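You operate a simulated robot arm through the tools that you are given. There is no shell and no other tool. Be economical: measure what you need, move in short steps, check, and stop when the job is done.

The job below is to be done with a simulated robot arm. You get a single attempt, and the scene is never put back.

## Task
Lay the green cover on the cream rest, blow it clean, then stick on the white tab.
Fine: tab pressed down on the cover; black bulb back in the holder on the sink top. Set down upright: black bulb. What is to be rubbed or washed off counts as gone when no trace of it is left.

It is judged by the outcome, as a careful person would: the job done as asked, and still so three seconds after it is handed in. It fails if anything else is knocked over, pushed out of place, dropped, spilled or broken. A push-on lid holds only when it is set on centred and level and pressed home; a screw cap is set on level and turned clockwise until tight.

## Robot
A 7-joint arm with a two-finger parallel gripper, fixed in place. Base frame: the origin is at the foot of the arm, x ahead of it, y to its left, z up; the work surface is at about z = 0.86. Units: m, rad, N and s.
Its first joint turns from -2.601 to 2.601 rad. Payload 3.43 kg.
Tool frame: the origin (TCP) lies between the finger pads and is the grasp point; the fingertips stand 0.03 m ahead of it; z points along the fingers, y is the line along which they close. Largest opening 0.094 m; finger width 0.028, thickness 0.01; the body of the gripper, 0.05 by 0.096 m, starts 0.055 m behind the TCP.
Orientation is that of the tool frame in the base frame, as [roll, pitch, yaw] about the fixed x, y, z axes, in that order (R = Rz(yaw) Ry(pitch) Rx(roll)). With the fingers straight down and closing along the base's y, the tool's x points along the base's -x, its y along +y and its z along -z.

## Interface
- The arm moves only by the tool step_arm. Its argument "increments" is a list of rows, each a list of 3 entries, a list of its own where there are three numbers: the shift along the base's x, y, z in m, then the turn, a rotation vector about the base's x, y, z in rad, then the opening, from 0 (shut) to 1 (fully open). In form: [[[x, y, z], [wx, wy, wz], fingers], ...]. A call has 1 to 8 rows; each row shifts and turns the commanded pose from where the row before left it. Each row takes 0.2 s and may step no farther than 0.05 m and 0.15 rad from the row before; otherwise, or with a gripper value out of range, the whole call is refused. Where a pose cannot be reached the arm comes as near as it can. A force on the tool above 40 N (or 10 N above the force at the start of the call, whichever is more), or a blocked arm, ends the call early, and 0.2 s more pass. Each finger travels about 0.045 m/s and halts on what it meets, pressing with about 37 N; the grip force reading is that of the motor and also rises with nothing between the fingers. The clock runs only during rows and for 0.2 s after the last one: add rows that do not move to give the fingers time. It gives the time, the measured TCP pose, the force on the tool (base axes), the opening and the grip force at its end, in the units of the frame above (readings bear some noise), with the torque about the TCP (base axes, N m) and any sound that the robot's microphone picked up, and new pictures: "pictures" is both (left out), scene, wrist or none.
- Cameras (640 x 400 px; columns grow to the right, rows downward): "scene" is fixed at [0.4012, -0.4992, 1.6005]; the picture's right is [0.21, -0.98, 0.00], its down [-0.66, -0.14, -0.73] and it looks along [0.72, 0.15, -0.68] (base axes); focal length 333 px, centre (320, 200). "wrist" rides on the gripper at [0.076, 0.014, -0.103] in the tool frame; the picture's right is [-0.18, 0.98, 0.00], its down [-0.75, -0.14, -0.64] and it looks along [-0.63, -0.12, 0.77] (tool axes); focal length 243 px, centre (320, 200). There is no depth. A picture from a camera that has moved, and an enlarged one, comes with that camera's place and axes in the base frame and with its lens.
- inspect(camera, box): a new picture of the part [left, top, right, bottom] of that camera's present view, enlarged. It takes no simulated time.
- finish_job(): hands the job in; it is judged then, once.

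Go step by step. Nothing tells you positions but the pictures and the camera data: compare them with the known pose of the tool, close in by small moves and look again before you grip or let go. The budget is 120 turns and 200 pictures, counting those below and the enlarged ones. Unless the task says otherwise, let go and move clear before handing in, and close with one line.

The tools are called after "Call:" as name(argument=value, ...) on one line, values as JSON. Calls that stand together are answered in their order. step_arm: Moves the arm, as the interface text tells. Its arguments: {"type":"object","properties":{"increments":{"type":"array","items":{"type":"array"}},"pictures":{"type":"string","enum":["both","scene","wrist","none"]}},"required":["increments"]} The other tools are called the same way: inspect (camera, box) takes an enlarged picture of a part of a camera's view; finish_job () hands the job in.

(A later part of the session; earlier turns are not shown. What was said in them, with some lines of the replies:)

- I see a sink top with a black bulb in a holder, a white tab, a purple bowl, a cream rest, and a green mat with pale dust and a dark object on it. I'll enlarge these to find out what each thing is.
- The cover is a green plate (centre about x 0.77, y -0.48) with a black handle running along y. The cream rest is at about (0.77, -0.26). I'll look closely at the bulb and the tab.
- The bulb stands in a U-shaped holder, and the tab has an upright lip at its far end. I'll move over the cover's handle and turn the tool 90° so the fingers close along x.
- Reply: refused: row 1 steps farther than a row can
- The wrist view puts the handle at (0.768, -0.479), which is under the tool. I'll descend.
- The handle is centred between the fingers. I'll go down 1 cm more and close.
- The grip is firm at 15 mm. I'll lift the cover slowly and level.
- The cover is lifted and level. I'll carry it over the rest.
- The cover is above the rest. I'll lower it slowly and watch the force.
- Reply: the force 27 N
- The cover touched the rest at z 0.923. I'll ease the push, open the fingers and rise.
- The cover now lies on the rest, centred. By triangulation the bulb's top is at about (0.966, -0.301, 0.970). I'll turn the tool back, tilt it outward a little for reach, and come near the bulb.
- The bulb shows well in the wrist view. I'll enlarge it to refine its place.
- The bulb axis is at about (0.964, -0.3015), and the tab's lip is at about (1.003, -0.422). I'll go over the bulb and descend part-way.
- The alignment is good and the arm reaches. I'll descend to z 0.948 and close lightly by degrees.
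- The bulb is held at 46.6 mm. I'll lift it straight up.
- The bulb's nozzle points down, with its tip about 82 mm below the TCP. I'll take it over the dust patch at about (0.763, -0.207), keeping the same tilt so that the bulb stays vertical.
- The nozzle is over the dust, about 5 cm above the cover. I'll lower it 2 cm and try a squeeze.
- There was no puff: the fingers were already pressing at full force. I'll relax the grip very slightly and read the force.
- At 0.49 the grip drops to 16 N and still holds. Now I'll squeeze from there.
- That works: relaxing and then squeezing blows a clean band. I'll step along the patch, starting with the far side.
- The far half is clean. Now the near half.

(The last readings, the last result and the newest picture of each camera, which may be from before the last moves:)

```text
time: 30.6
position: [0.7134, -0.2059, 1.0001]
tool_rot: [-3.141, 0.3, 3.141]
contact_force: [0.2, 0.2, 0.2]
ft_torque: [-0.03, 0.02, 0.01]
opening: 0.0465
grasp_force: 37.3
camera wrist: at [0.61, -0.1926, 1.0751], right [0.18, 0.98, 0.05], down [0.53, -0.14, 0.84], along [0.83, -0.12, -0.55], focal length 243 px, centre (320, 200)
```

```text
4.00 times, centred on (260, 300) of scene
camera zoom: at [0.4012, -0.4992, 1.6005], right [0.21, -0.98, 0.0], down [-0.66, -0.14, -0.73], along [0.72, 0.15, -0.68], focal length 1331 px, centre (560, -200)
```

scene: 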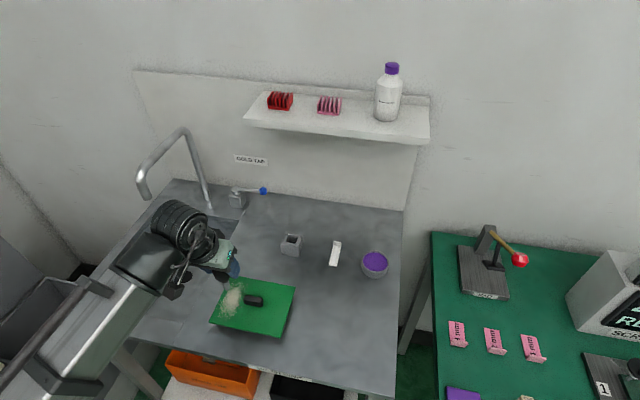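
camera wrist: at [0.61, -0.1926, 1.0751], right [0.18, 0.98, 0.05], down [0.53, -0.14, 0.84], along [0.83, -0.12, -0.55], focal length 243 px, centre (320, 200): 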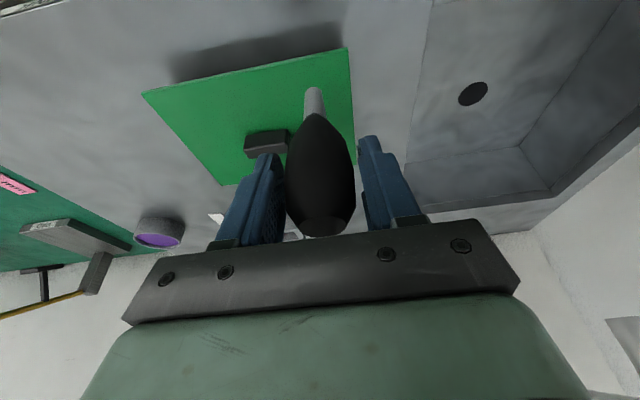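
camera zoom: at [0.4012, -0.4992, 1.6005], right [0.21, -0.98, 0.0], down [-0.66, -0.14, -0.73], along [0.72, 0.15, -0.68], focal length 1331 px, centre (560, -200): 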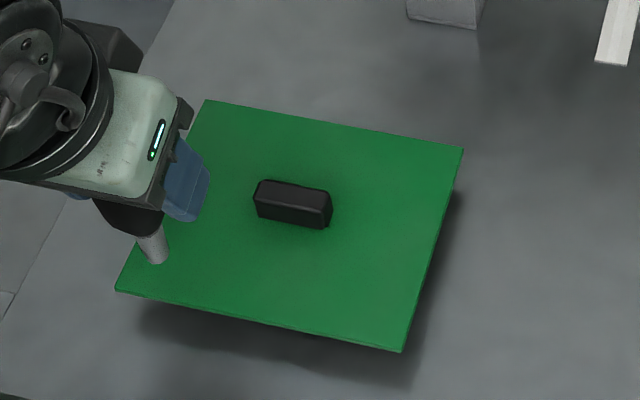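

The patch looks clean, though the nozzle hides part of the cover. I'll retreat toward the holder and check the cover as I go.

Call:
step_arm(increments=[[[0, 0, 0.035], [0, 0, 0], 0.2], [[0, 0, 0.035], [0, 0, 0], 0.2], [[0.0418, -0.0157, 0], [0, 0, 0], 0.2], [[0.0418, -0.0157, 0], [0, 0, 0], 0.2], [[0.0418, -0.0157, 0], [0, 0, 0], 0.2], [[0.0418, -0.0157, 0], [0, 0, 0], 0.2], [[0.0418, -0.0157, 0], [0, 0, 0], 0.2], [[0.042, -0.0159, 0], [0, 0, 0], 0.2]], pictures="none")

Call:
step_arm(increments=[[[0, 0, -0.03], [0, 0, 0], 0.2], [[0, 0, 0], [0, 0, 0], 0.2]], pictures="wrist")

Call:
inspect(camera="scene", box=[200, 265, 300, 345])

Call:
inspect(camera="scene", box=[240, 170, 360, 260])

```text
time: 32.4
position: [0.9668, -0.3001, 1.0693]
tool_rot: [-3.142, 0.301, -3.139]
contact_force: [0.2, -0.7, 0.0]
ft_torque: [-0.02, 0.01, -0.03]
opening: 0.0467
grasp_force: 36.6
```

```text
time: 33.0
position: [0.9655, -0.2999, 1.0407]
tool_rot: [-3.14, 0.299, -3.141]
contact_force: [0.8, 0.1, -0.6]
ft_torque: [-0.01, 0.01, -0.01]
opening: 0.0465
grasp_force: 36.6
camera wrist: at [0.8617, -0.2869, 1.1154], right [0.18, 0.98, 0.05], down [0.53, -0.14, 0.84], along [0.83, -0.12, -0.55], focal length 243 px, centre (320, 200)
```

wrist: 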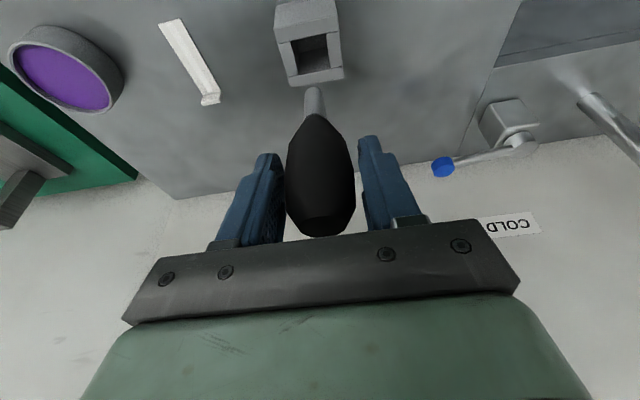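

```text
5.00 times, centred on (250, 305) of scene
camera zoom: at [0.4012, -0.4992, 1.6005], right [0.21, -0.98, 0.0], down [-0.66, -0.14, -0.73], along [0.72, 0.15, -0.68], focal length 1663 px, centre (670, -325)
```

zoom: 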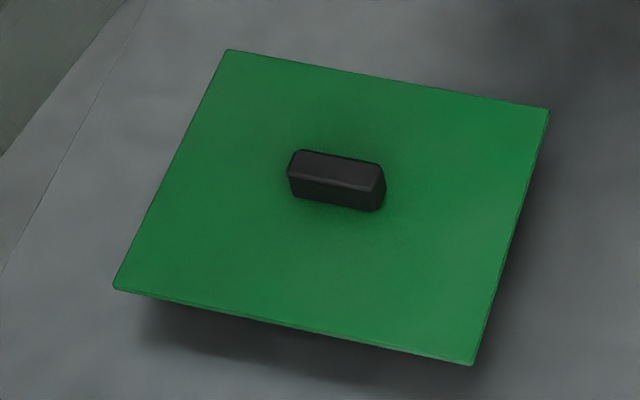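

```text
4.44 times, centred on (300, 215) of scene
camera zoom: at [0.4012, -0.4992, 1.6005], right [0.21, -0.98, 0.0], down [-0.66, -0.14, -0.73], along [0.72, 0.15, -0.68], focal length 1478 px, centre (409, 133)
```

zoom: 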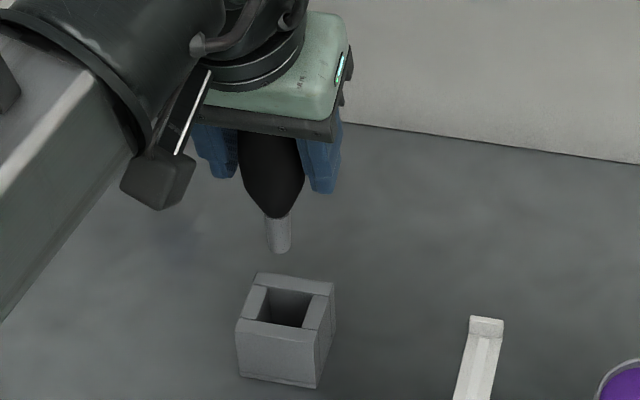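

The cover is entirely clean. The bulb is straight and above the holder's hole, so I'll lower it in.

Call:
step_arm(increments=[[[-0.0005, 0, -0.03], [0, 0, 0], 0.2], [[0, 0, -0.03], [0, 0, 0], 0.2], [[0, 0, -0.015], [0, 0, 0], 0.2], [[0, 0, -0.01], [0, 0, 0], 0.2], [[0, 0, -0.005], [0, 0, 0], 0.2], [[0, 0, 0], [0, 0, 0], 0.2]], pictures="wrist")

Call:
inspect(camera="scene", box=[240, 190, 360, 270])

```text
time: 34.4
position: [0.9638, -0.3006, 0.9514]
tool_rot: [-3.141, 0.302, 3.14]
contact_force: [0.3, 1.1, -0.9]
ft_torque: [0.01, 0.0, 0.0]
opening: 0.0467
grasp_force: 37.3
camera wrist: at [0.8602, -0.2867, 1.0257], right [0.18, 0.98, 0.05], down [0.53, -0.14, 0.84], along [0.83, -0.12, -0.55], focal length 243 px, centre (320, 200)
```

wrist: 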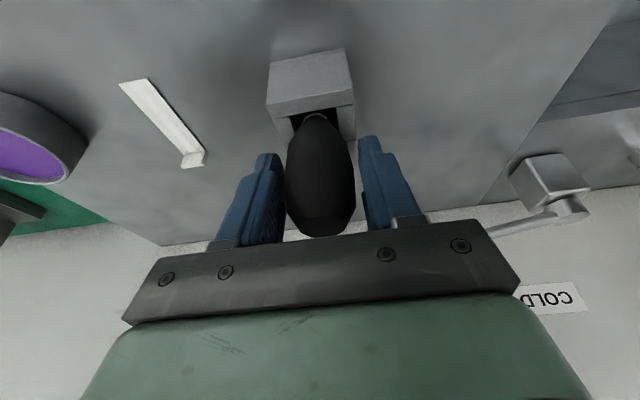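

```text
5.00 times, centred on (300, 230) of scene
camera zoom: at [0.4012, -0.4992, 1.6005], right [0.21, -0.98, 0.0], down [-0.66, -0.14, -0.73], along [0.72, 0.15, -0.68], focal length 1663 px, centre (420, 50)
```

zoom: 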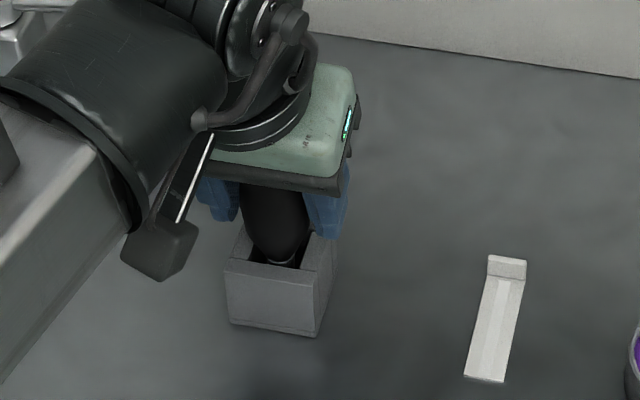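

The nozzle is in the hole. I'll take the last few millimetres.

Call:
step_arm(increments=[[[0, 0, -0.002], [0, 0, 0], 0.2], [[0, 0, -0.001], [0, 0, 0], 0.2], [[0, 0, 0], [0, 0, 0], 0.2]], pictures="none")

```text
time: 35.2
position: [0.9638, -0.3002, 0.9479]
tool_rot: [-3.141, 0.299, -3.142]
contact_force: [0.3, 0.8, 0.8]
ft_torque: [0.03, -0.02, -0.02]
opening: 0.0465
grasp_force: 37.4
```

Call:
step_arm(increments=[[[0, 0, -0.001], [0, 0, 0], 0.2], [[0, 0, -0.001], [0, 0, 0], 0.2], [[0, 0, 0], [0, 0, 0], 0.2]], pictures="none")

```text
time: 36.0
position: [0.9651, -0.3003, 0.9456]
tool_rot: [-3.14, 0.303, -3.14]
contact_force: [1.0, -1.6, 10.0]
ft_torque: [-0.14, -0.03, -0.02]
opening: 0.0465
grasp_force: 36.9
```

It is seated, with 10 N upward. I'll open the fingers and rise straight up.

Call:
step_arm(increments=[[[0, 0, 0.0005], [0, 0, 0], 0.55], [[0, 0, 0], [0, 0, 0], 0.8], [[0, 0, 0], [0, 0, 0], 1], [[0, 0, 0], [0, 0, 0], 1], [[0, 0, 0.03], [0, 0, 0], 1], [[0, 0, 0.04], [0, 0, 0], 1], [[0, 0, 0.04], [0, 0, 0], 1]], pictures="both")

Call:
inspect(camera="scene", box=[250, 200, 370, 280])

```text
time: 37.6
position: [0.9634, -0.2995, 1.0572]
tool_rot: [3.14, 0.3, -3.141]
contact_force: [0.2, -0.5, 0.0]
ft_torque: [0.0, 0.01, -0.01]
opening: 0.0942
grasp_force: 0.0
camera wrist: at [0.8596, -0.2865, 1.1322], right [0.18, 0.98, 0.05], down [0.53, -0.14, 0.84], along [0.83, -0.12, -0.55], focal length 243 px, centre (320, 200)
```

scene: 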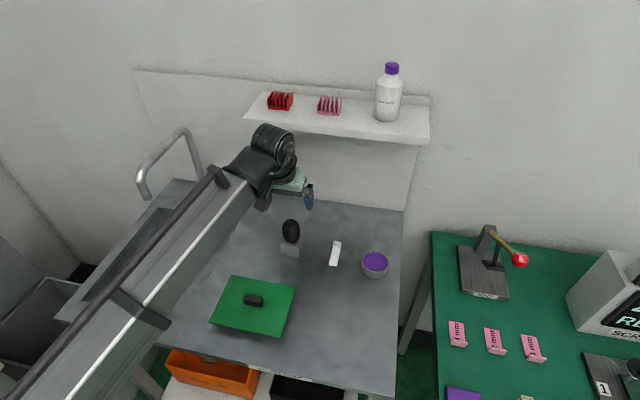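
wrist: 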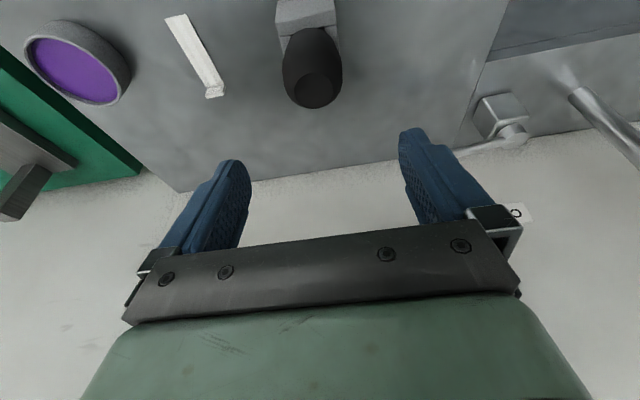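

```text
5.00 times, centred on (310, 240) of scene
camera zoom: at [0.4012, -0.4992, 1.6005], right [0.21, -0.98, 0.0], down [-0.66, -0.14, -0.73], along [0.72, 0.15, -0.68], focal length 1663 px, centre (370, 0)
```

zoom: 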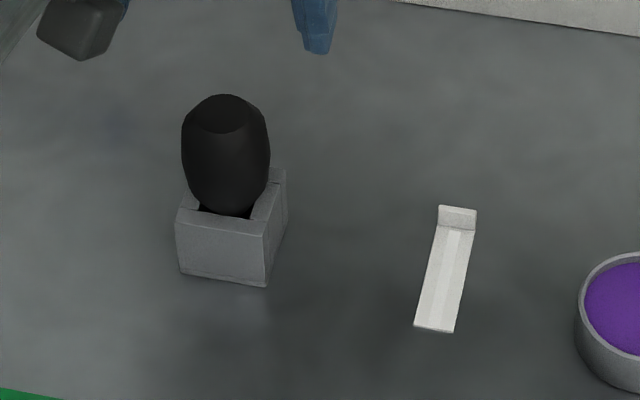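

The bulb is back upright in its holder. Next I'll move beside the tab, tilting further out because it lies farther away.

Call:
step_arm(increments=[[[-0.01, -0.04, 0], [0, 0, 0], 0.6], [[-0.01, -0.04, 0], [0, 0, 0], 0.6], [[0, -0.042, 0], [0, -0.1, 0], 0.5], [[0.02, 0, -0.03], [0, -0.1, 0], 0.5], [[0.02, 0, -0.03], [0, 0, 0], 0.5], [[0, 0, 0], [0, 0, 0], 0.5]], pictures="both")

Call:
inspect(camera="wrist", box=[220, 60, 420, 200])

Call:
inspect(camera="scene", box=[270, 190, 390, 280])

```text
time: 39.0
position: [0.9835, -0.4205, 0.9983]
tool_rot: [-3.141, 0.502, -3.14]
contact_force: [0.5, -0.3, -0.6]
ft_torque: [-0.03, 0.0, 0.01]
opening: 0.0469
grasp_force: 0.0
camera wrist: at [0.8668, -0.4082, 1.0504], right [0.16, 0.98, 0.09], down [0.35, -0.14, 0.93], along [0.92, -0.12, -0.37], focal length 243 px, centre (320, 200)
```

scene: 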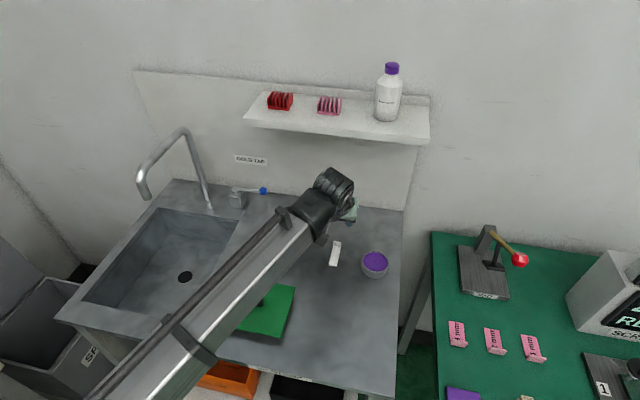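
wrist: 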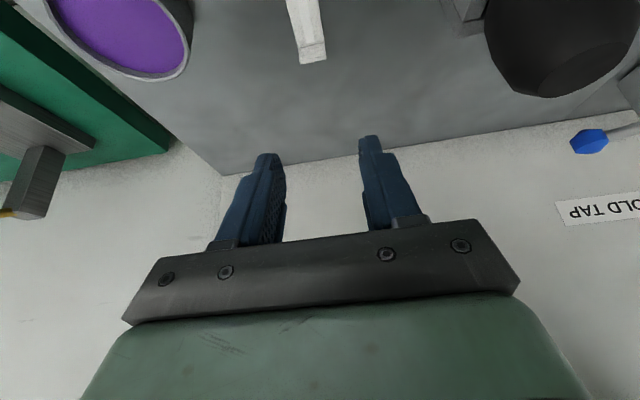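

```text
2.86 times, centred on (320, 130) of wrist
camera zoom: at [0.8668, -0.4082, 1.0504], right [0.16, 0.98, 0.09], down [0.35, -0.14, 0.93], along [0.92, -0.12, -0.37], focal length 693 px, centre (320, 400)
```

zoom: 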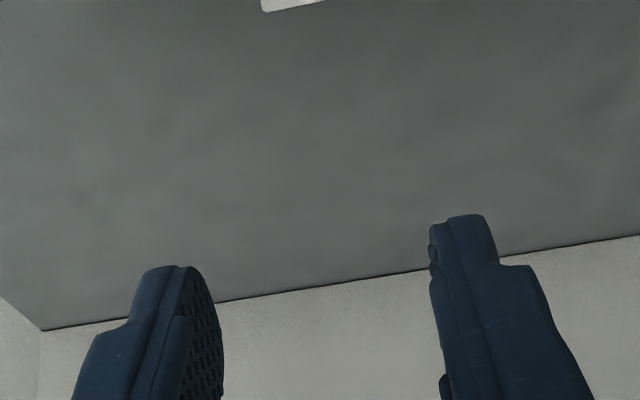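

```text
4.44 times, centred on (330, 235) of scene
camera zoom: at [0.4012, -0.4992, 1.6005], right [0.21, -0.98, 0.0], down [-0.66, -0.14, -0.73], along [0.72, 0.15, -0.68], focal length 1478 px, centre (276, 44)
```

zoom: 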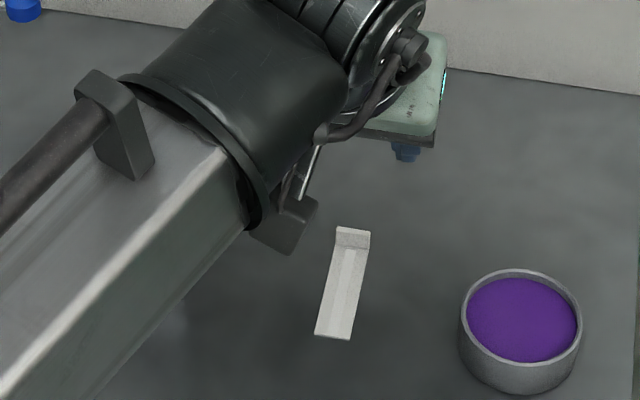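

The lip is at about (1.000, -0.4205). I'll approach so that the low corners of the finger pads straddle it, stopping about 2 cm short to look.

Call:
step_arm(increments=[[[0.006, 0, -0.03], [0, 0, 0], 0.5], [[0.006, 0, -0.03], [0, 0, 0], 0.5], [[0.0, 0, -0.02], [0, 0, 0], 0.5], [[0, 0, 0], [0, 0, 0], 0.5]], pictures="both")

Call:
inspect(camera="wrist", box=[220, 60, 420, 200])

Call:
inspect(camera="scene", box=[290, 210, 390, 280])

```text
time: 40.0
position: [0.9968, -0.4237, 0.9196]
tool_rot: [-3.141, 0.5, 3.141]
contact_force: [0.4, -0.6, 0.0]
ft_torque: [0.03, 0.02, 0.02]
opening: 0.0471
grasp_force: 0.1
camera wrist: at [0.8805, -0.409, 0.9712], right [0.16, 0.98, 0.09], down [0.35, -0.14, 0.92], along [0.92, -0.12, -0.37], focal length 243 px, centre (320, 200)
```

scene: 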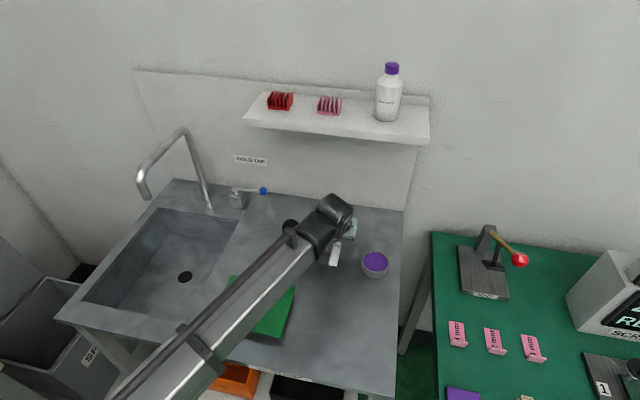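
wrist: 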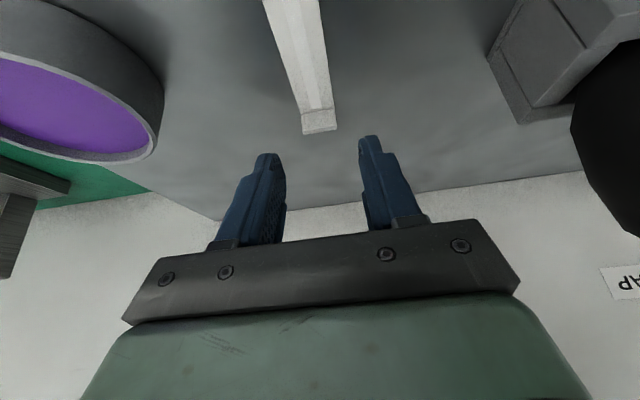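

```text
2.86 times, centred on (320, 130) of wrist
camera zoom: at [0.8805, -0.409, 0.9712], right [0.16, 0.98, 0.09], down [0.35, -0.14, 0.92], along [0.92, -0.12, -0.37], focal length 693 px, centre (320, 400)
```

zoom: 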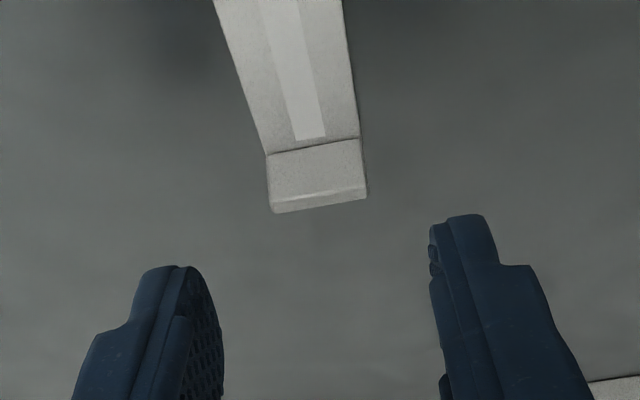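

```text
5.71 times, centred on (340, 245) of scene
camera zoom: at [0.4012, -0.4992, 1.6005], right [0.21, -0.98, 0.0], down [-0.66, -0.14, -0.73], along [0.72, 0.15, -0.68], focal length 1901 px, centre (206, -57)
```

zoom: 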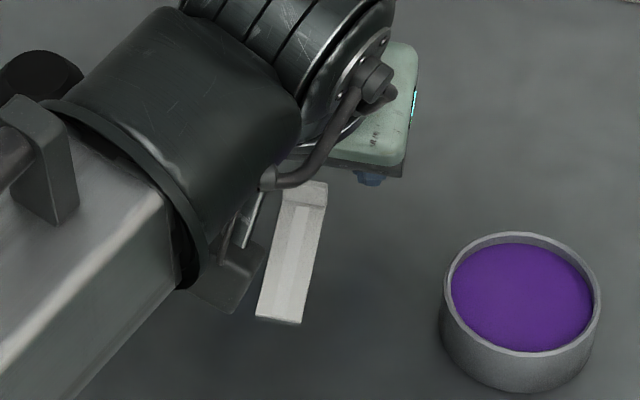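

The lip's near face is at x 1.003, about 13 mm tall, and centred between the fingers. I'll lower to it gently.

Call:
step_arm(increments=[[[0.003, 0, -0.01], [0, 0, 0], 0.5], [[0, 0, -0.008], [0, 0, 0], 0.5], [[0, 0, -0.004], [0, 0, 0], 0.5], [[0, 0, 0], [0, 0, 0], 0.5]], pictures="wrist")

Call:
inspect(camera="wrist", box=[220, 80, 420, 220])

```text
time: 41.0
position: [0.999, -0.4221, 0.8948]
tool_rot: [3.141, 0.5, -3.141]
contact_force: [-0.3, 0.2, 0.1]
ft_torque: [0.0, 0.0, -0.03]
opening: 0.047
grasp_force: 0.0
camera wrist: at [0.8829, -0.4087, 0.9479], right [0.16, 0.98, 0.09], down [0.35, -0.14, 0.92], along [0.92, -0.12, -0.37], focal length 243 px, centre (320, 200)
```

wrist: 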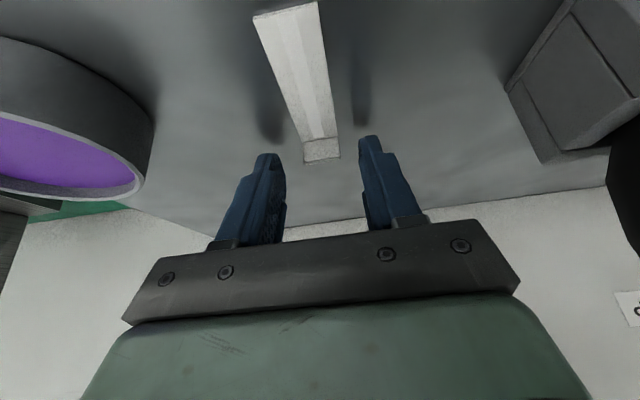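

```text
2.86 times, centred on (320, 150) of wrist
camera zoom: at [0.8829, -0.4087, 0.9479], right [0.16, 0.98, 0.09], down [0.35, -0.14, 0.92], along [0.92, -0.12, -0.37], focal length 693 px, centre (320, 343)
```

zoom: 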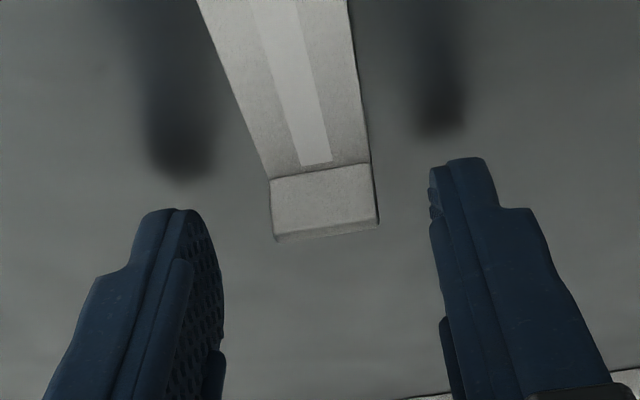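

The lip sits between the fingertips. I'll lower 1.5 mm more and close.

Call:
step_arm(increments=[[[0, 0, -0.0015], [0, 0, 0], 0.5], [[0, 0, 0], [0, 0, 0], 0.3], [[0, 0, 0], [0, 0, 0], 0.1], [[0, 0, 0], [0, 0, 0], 0.0], [[0, 0, 0], [0, 0, 0], 0.0]], pictures="wrist")

Call:
inspect(camera="wrist", box=[220, 80, 420, 220])

```text
time: 42.2
position: [0.9999, -0.422, 0.8929]
tool_rot: [3.141, 0.498, 3.141]
contact_force: [0.2, 0.2, -0.2]
ft_torque: [0.03, 0.0, 0.0]
opening: 0.02
grasp_force: 36.5
camera wrist: at [0.8826, -0.409, 0.9462], right [0.16, 0.98, 0.09], down [0.35, -0.14, 0.92], along [0.92, -0.12, -0.37], focal length 243 px, centre (320, 200)
```

wrist: 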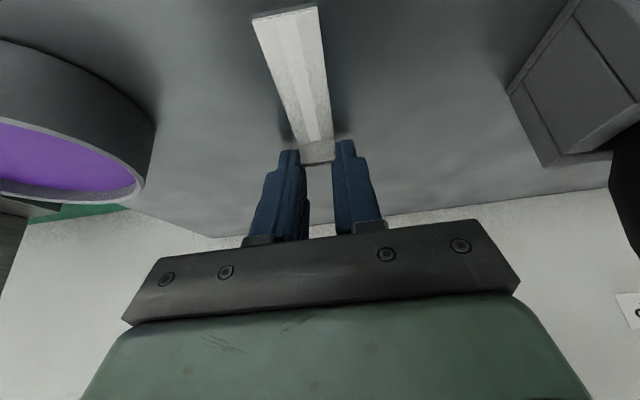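

```text
2.86 times, centred on (320, 150) of wrist
camera zoom: at [0.8826, -0.409, 0.9462], right [0.16, 0.98, 0.09], down [0.35, -0.14, 0.92], along [0.92, -0.12, -0.37], focal length 693 px, centre (320, 343)
```

zoom: 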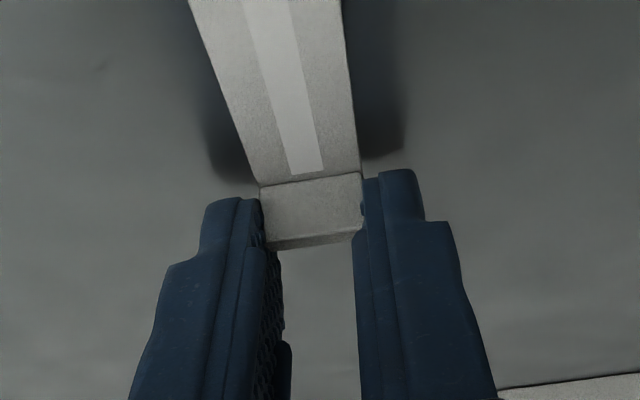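

The lip is gripped at 20 mm. I'll lift it and check that the tab comes up level.

Call:
step_arm(increments=[[[0, 0, 0.01], [0, 0, 0], 0], [[0, 0, 0.015], [0, 0, 0], 0], [[0, 0, 0.02], [0, 0, 0], 0], [[0, 0, 0.03], [0, 0, 0], 0], [[0, 0, 0.03], [0, 0, 0], 0], [[0, 0, 0], [0, 0, 0], 0]], pictures="both")

Call:
inspect(camera="wrist", box=[220, 0, 420, 200])

Call:
inspect(camera="scene", box=[280, 160, 400, 250])

```text
time: 43.6
position: [0.9989, -0.4205, 0.9963]
tool_rot: [3.141, 0.5, 3.14]
contact_force: [-0.5, -0.5, -0.3]
ft_torque: [0.01, 0.01, -0.04]
opening: 0.0199
grasp_force: 37.2
camera wrist: at [0.8824, -0.4069, 1.0496], right [0.16, 0.98, 0.09], down [0.35, -0.14, 0.92], along [0.92, -0.12, -0.37], focal length 243 px, centre (320, 200)
```

scene: 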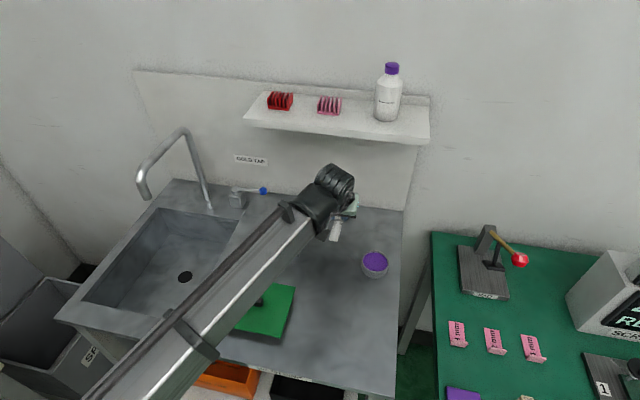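
wrist: 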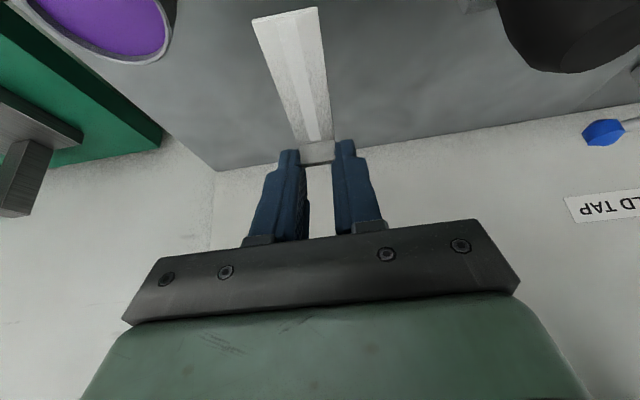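

```text
2.00 times, centred on (320, 100) of wrist
camera zoom: at [0.8824, -0.4069, 1.0496], right [0.16, 0.98, 0.09], down [0.35, -0.14, 0.92], along [0.92, -0.12, -0.37], focal length 485 px, centre (320, 400)
```

zoom: 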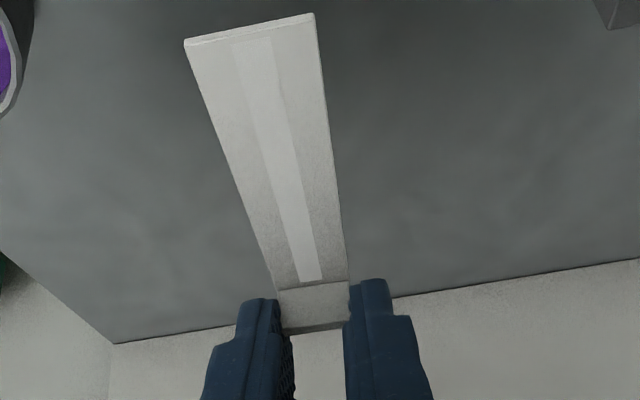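

```text
4.44 times, centred on (340, 205) of scene
camera zoom: at [0.4012, -0.4992, 1.6005], right [0.21, -0.98, 0.0], down [-0.66, -0.14, -0.73], along [0.72, 0.15, -0.68], focal length 1478 px, centre (231, 178)
```

zoom: 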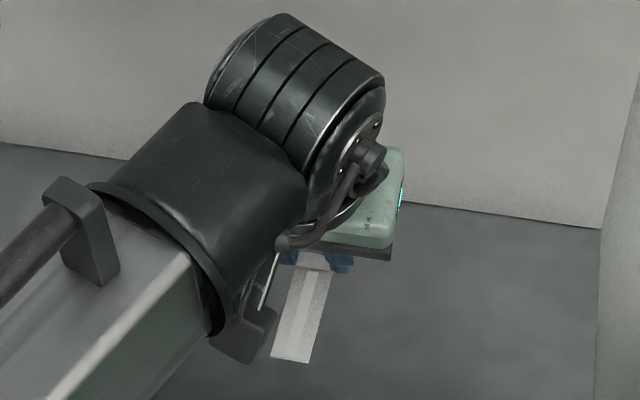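

The tab is held level. I'll bring it back in x first, well clear of the bulb, and then over the cover's left side.

Call:
step_arm(increments=[[[-0.04, 0, 0.01], [0, 0, 0], 0], [[-0.04, 0, 0.01], [0, 0, 0], 0], [[-0.04, 0, 0], [0, 0, 0], 0], [[-0.04, 0.02, 0], [0, 0, 0], 0], [[-0.039, 0.03, 0], [0, 0, 0], 0], [[0, 0.04, 0], [0, 0, 0], 0], [[0, 0.04, 0], [0, 0, 0], 0], [[0, 0.04, 0], [0, 0, 0], 0]], pictures="none")

Call:
step_arm(increments=[[[0, 0.03, 0], [0, 0, 0], 0], [[0, 0.0155, -0.03], [0, 0, 0], 0], [[0, 0, -0.03], [0, 0, 0], 0], [[0, 0, 0], [0, 0, 0], 0]], pictures="both")

Call:
inspect(camera="wrist", box=[180, 0, 420, 200])

Call:
inspect(camera="scene", box=[190, 250, 330, 350])

```text
time: 45.4
position: [0.7994, -0.2531, 1.0194]
tool_rot: [-3.141, 0.501, -3.139]
contact_force: [-0.9, -0.1, 0.3]
ft_torque: [-0.01, 0.01, -0.02]
opening: 0.0202
grasp_force: 37.6
```

```text
time: 46.4
position: [0.7992, -0.2074, 0.9593]
tool_rot: [3.14, 0.499, -3.141]
contact_force: [-0.2, -0.3, 0.3]
ft_torque: [-0.01, 0.0, -0.02]
opening: 0.0198
grasp_force: 37.2
camera wrist: at [0.6839, -0.1935, 1.012], right [0.16, 0.98, 0.09], down [0.35, -0.14, 0.92], along [0.92, -0.12, -0.37], focal length 243 px, centre (320, 200)
```

scene: 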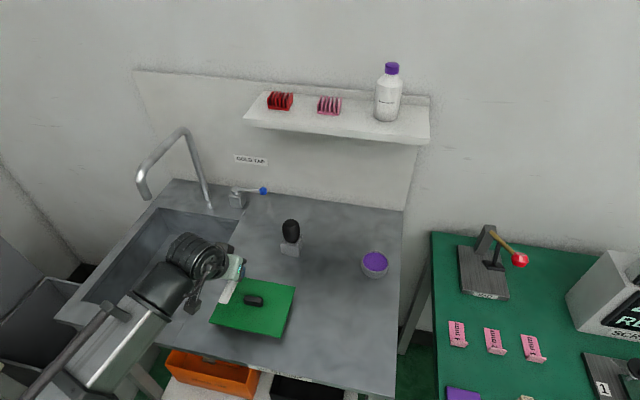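
wrist: 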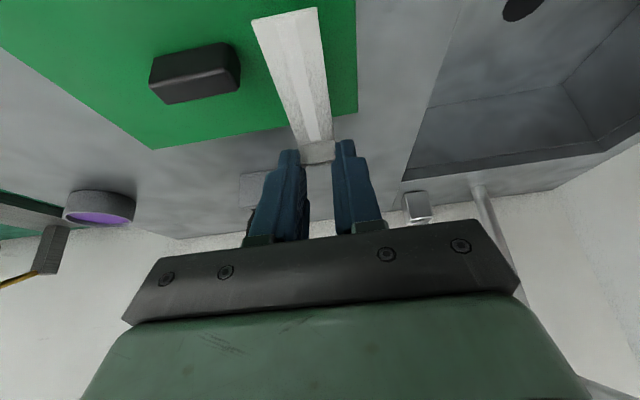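

```text
2.00 times, centred on (300, 100) of wrist
camera zoom: at [0.6839, -0.1935, 1.012], right [0.16, 0.98, 0.09], down [0.35, -0.14, 0.92], along [0.92, -0.12, -0.37], focal length 485 px, centre (360, 400)
```

zoom: 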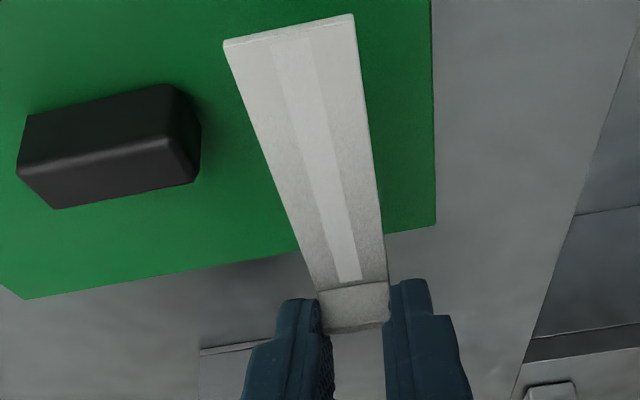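

```text
4.00 times, centred on (260, 300) of scene
camera zoom: at [0.4012, -0.4992, 1.6005], right [0.21, -0.98, 0.0], down [-0.66, -0.14, -0.73], along [0.72, 0.15, -0.68], focal length 1331 px, centre (560, -200)
```

zoom: 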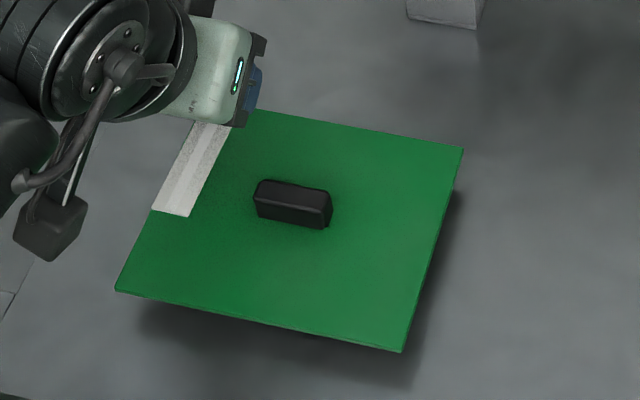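

The tab is over the clean left part of the cover, above the left rail. I'll lower it slowly.

Call:
step_arm(increments=[[[0, 0, -0.02], [0, 0, 0], 0], [[0, 0, -0.01], [0, 0, 0], 0], [[0, 0, -0.004], [0, 0, 0], 0], [[0, 0, 0], [0, 0, 0], 0]], pictures="none")

Call:
step_arm(increments=[[[0, 0, -0.002], [0, 0, 0], 0], [[0, 0, 0], [0, 0, 0], 0]], pictures="none")

Call:
inspect(camera="wrist", box=[180, 0, 420, 200])

```text
time: 47.4
position: [0.8007, -0.2048, 0.9239]
tool_rot: [3.141, 0.501, -3.14]
contact_force: [-0.1, -1.2, 0.5]
ft_torque: [0.01, 0.0, -0.01]
opening: 0.0198
grasp_force: 36.8
```

```text
time: 48.0
position: [0.8014, -0.2059, 0.923]
tool_rot: [-3.142, 0.498, -3.141]
contact_force: [-0.8, 0.6, 2.0]
ft_torque: [0.01, 0.06, -0.01]
opening: 0.0198
grasp_force: 37.5
```

```text
2.00 times, centred on (300, 100) of wrist
camera zoom: at [0.6838, -0.1928, 0.975], right [0.16, 0.98, 0.09], down [0.35, -0.14, 0.92], along [0.92, -0.12, -0.37], focal length 485 px, centre (360, 400)
```

zoom: 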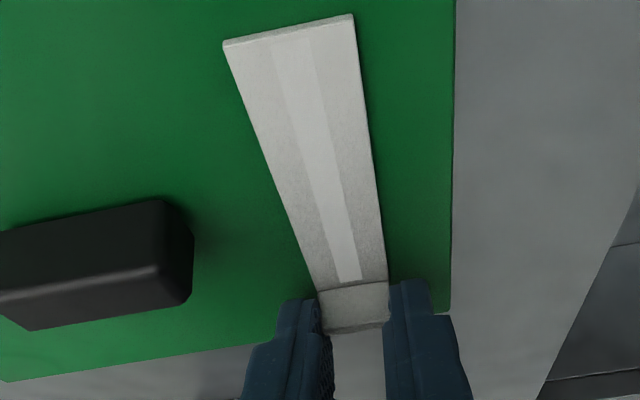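

It has begun to touch at 2 N. One small press more, then I'll let go.

Call:
step_arm(increments=[[[0, 0, -0.001], [0, 0, 0], 0], [[0, 0, 0], [0, 0, 0], 0]], pictures="none")

Call:
step_arm(increments=[[[0, 0, -0.001], [0, 0, 0], 0], [[0, 0, 0], [0, 0, 0], 0]], pictures="none")

```text
time: 48.6
position: [0.7996, -0.2067, 0.9216]
tool_rot: [3.142, 0.5, -3.141]
contact_force: [-0.1, 1.2, 14.5]
ft_torque: [0.03, 0.32, -0.05]
opening: 0.02
grasp_force: 36.7
```

```text
time: 49.2
position: [0.7998, -0.2053, 0.9209]
tool_rot: [-3.141, 0.501, -3.141]
contact_force: [-0.1, -1.7, 28.3]
ft_torque: [-0.02, 0.42, 0.07]
opening: 0.0199
grasp_force: 36.7
```

It is pressed with 28 N. I'll ease off, open and back away along the tool axis.

Call:
step_arm(increments=[[[0, 0, 0.002], [0, 0, 0], 0], [[0, 0, 0], [0, 0, 0], 0.3], [[0, 0, 0], [0, 0, 0], 0.45], [[0, 0, 0], [0, 0, 0], 0.45], [[0, 0, 0.03], [0, 0, 0], 0.45], [[0, 0, 0.04], [0, 0, 0], 0.45], [[0, 0, 0.04], [0, 0, 0], 0.45]], pictures="wrist")

Call:
inspect(camera="scene", box=[190, 250, 330, 350])

```text
time: 50.8
position: [0.8004, -0.207, 1.0316]
tool_rot: [-3.141, 0.498, -3.141]
contact_force: [0.3, -0.5, 0.0]
ft_torque: [0.02, 0.03, -0.01]
opening: 0.0422
grasp_force: 0.2
camera wrist: at [0.684, -0.194, 1.0839], right [0.16, 0.98, 0.09], down [0.35, -0.14, 0.92], along [0.92, -0.12, -0.37], focal length 243 px, centre (320, 200)
```

wrist: 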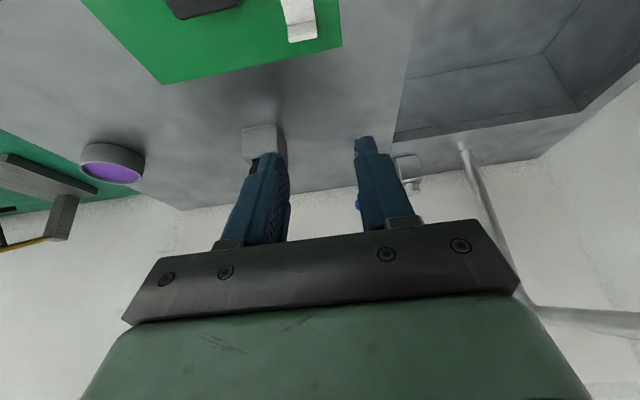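

```text
4.00 times, centred on (260, 300) of scene
camera zoom: at [0.4012, -0.4992, 1.6005], right [0.21, -0.98, 0.0], down [-0.66, -0.14, -0.73], along [0.72, 0.15, -0.68], focal length 1331 px, centre (560, -200)
```

zoom: 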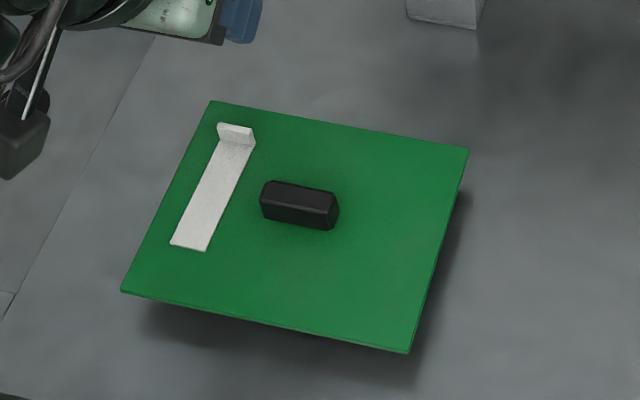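

The tab lies flat on the cover. I'll zoom in to check whether it has stuck.

Call:
inspect(camera="scene", box=[225, 275, 265, 320])

```text
8.89 times, centred on (245, 298) of scene
camera zoom: at [0.4012, -0.4992, 1.6005], right [0.21, -0.98, 0.0], down [-0.66, -0.14, -0.73], along [0.72, 0.15, -0.68], focal length 2957 px, centre (987, -667)
```

zoom: 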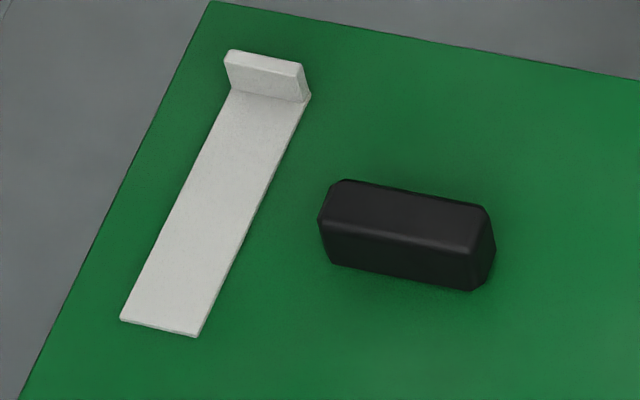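

The tab's loose-state stripe is gone and it sits flat, so it has stuck. I'll retreat and take one last look over everything.

Call:
step_arm(increments=[[[-0.01, 0.03, 0.03], [0, 0, 0], 0.45], [[-0.01, 0.03, 0.03], [0, 0, 0], 0.45], [[0, 0.03, 0.03], [0, 0, 0], 0.45], [[0, 0, 0], [0, 0, 0], 0.45]], pictures="scene")

Call:
inspect(camera="scene", box=[200, 200, 400, 350])

```text
time: 51.8
position: [0.7793, -0.1152, 1.1215]
tool_rot: [-3.141, 0.499, 3.142]
contact_force: [-0.3, 0.8, -0.2]
ft_torque: [0.0, 0.0, 0.03]
opening: 0.0423
grasp_force: 0.0
```

scene: 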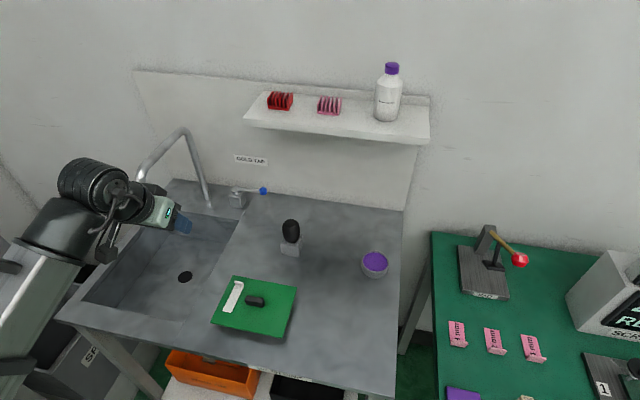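

```text
2.67 times, centred on (300, 275) of scene
camera zoom: at [0.4012, -0.4992, 1.6005], right [0.21, -0.98, 0.0], down [-0.66, -0.14, -0.73], along [0.72, 0.15, -0.68], focal length 887 px, centre (373, 0)
```

zoom: 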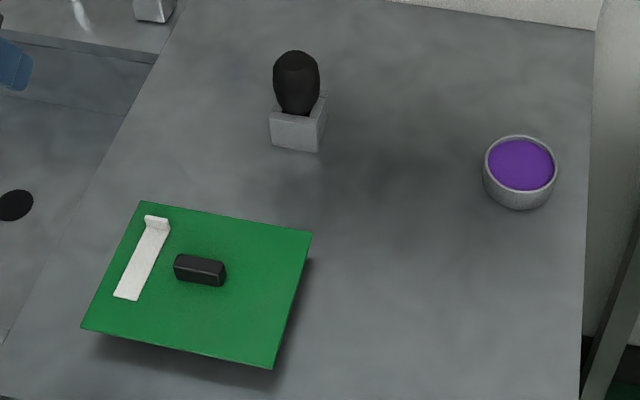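

Everything is in place: the cover is clean on the rest, the tab is stuck on, the bulb is upright in its holder, and the arm is clear. I'll hand in.

Call:
finish_job()

```text
The job is handed in.
```

The job is handed in: the green cover lies on the cream rest with no dust left on it, the white tab is pressed down on it, and the black bulb is back upright in its holder. Pressing or letting go of the tab moved the cover about 3 mm on the rest, and it still sits flat.
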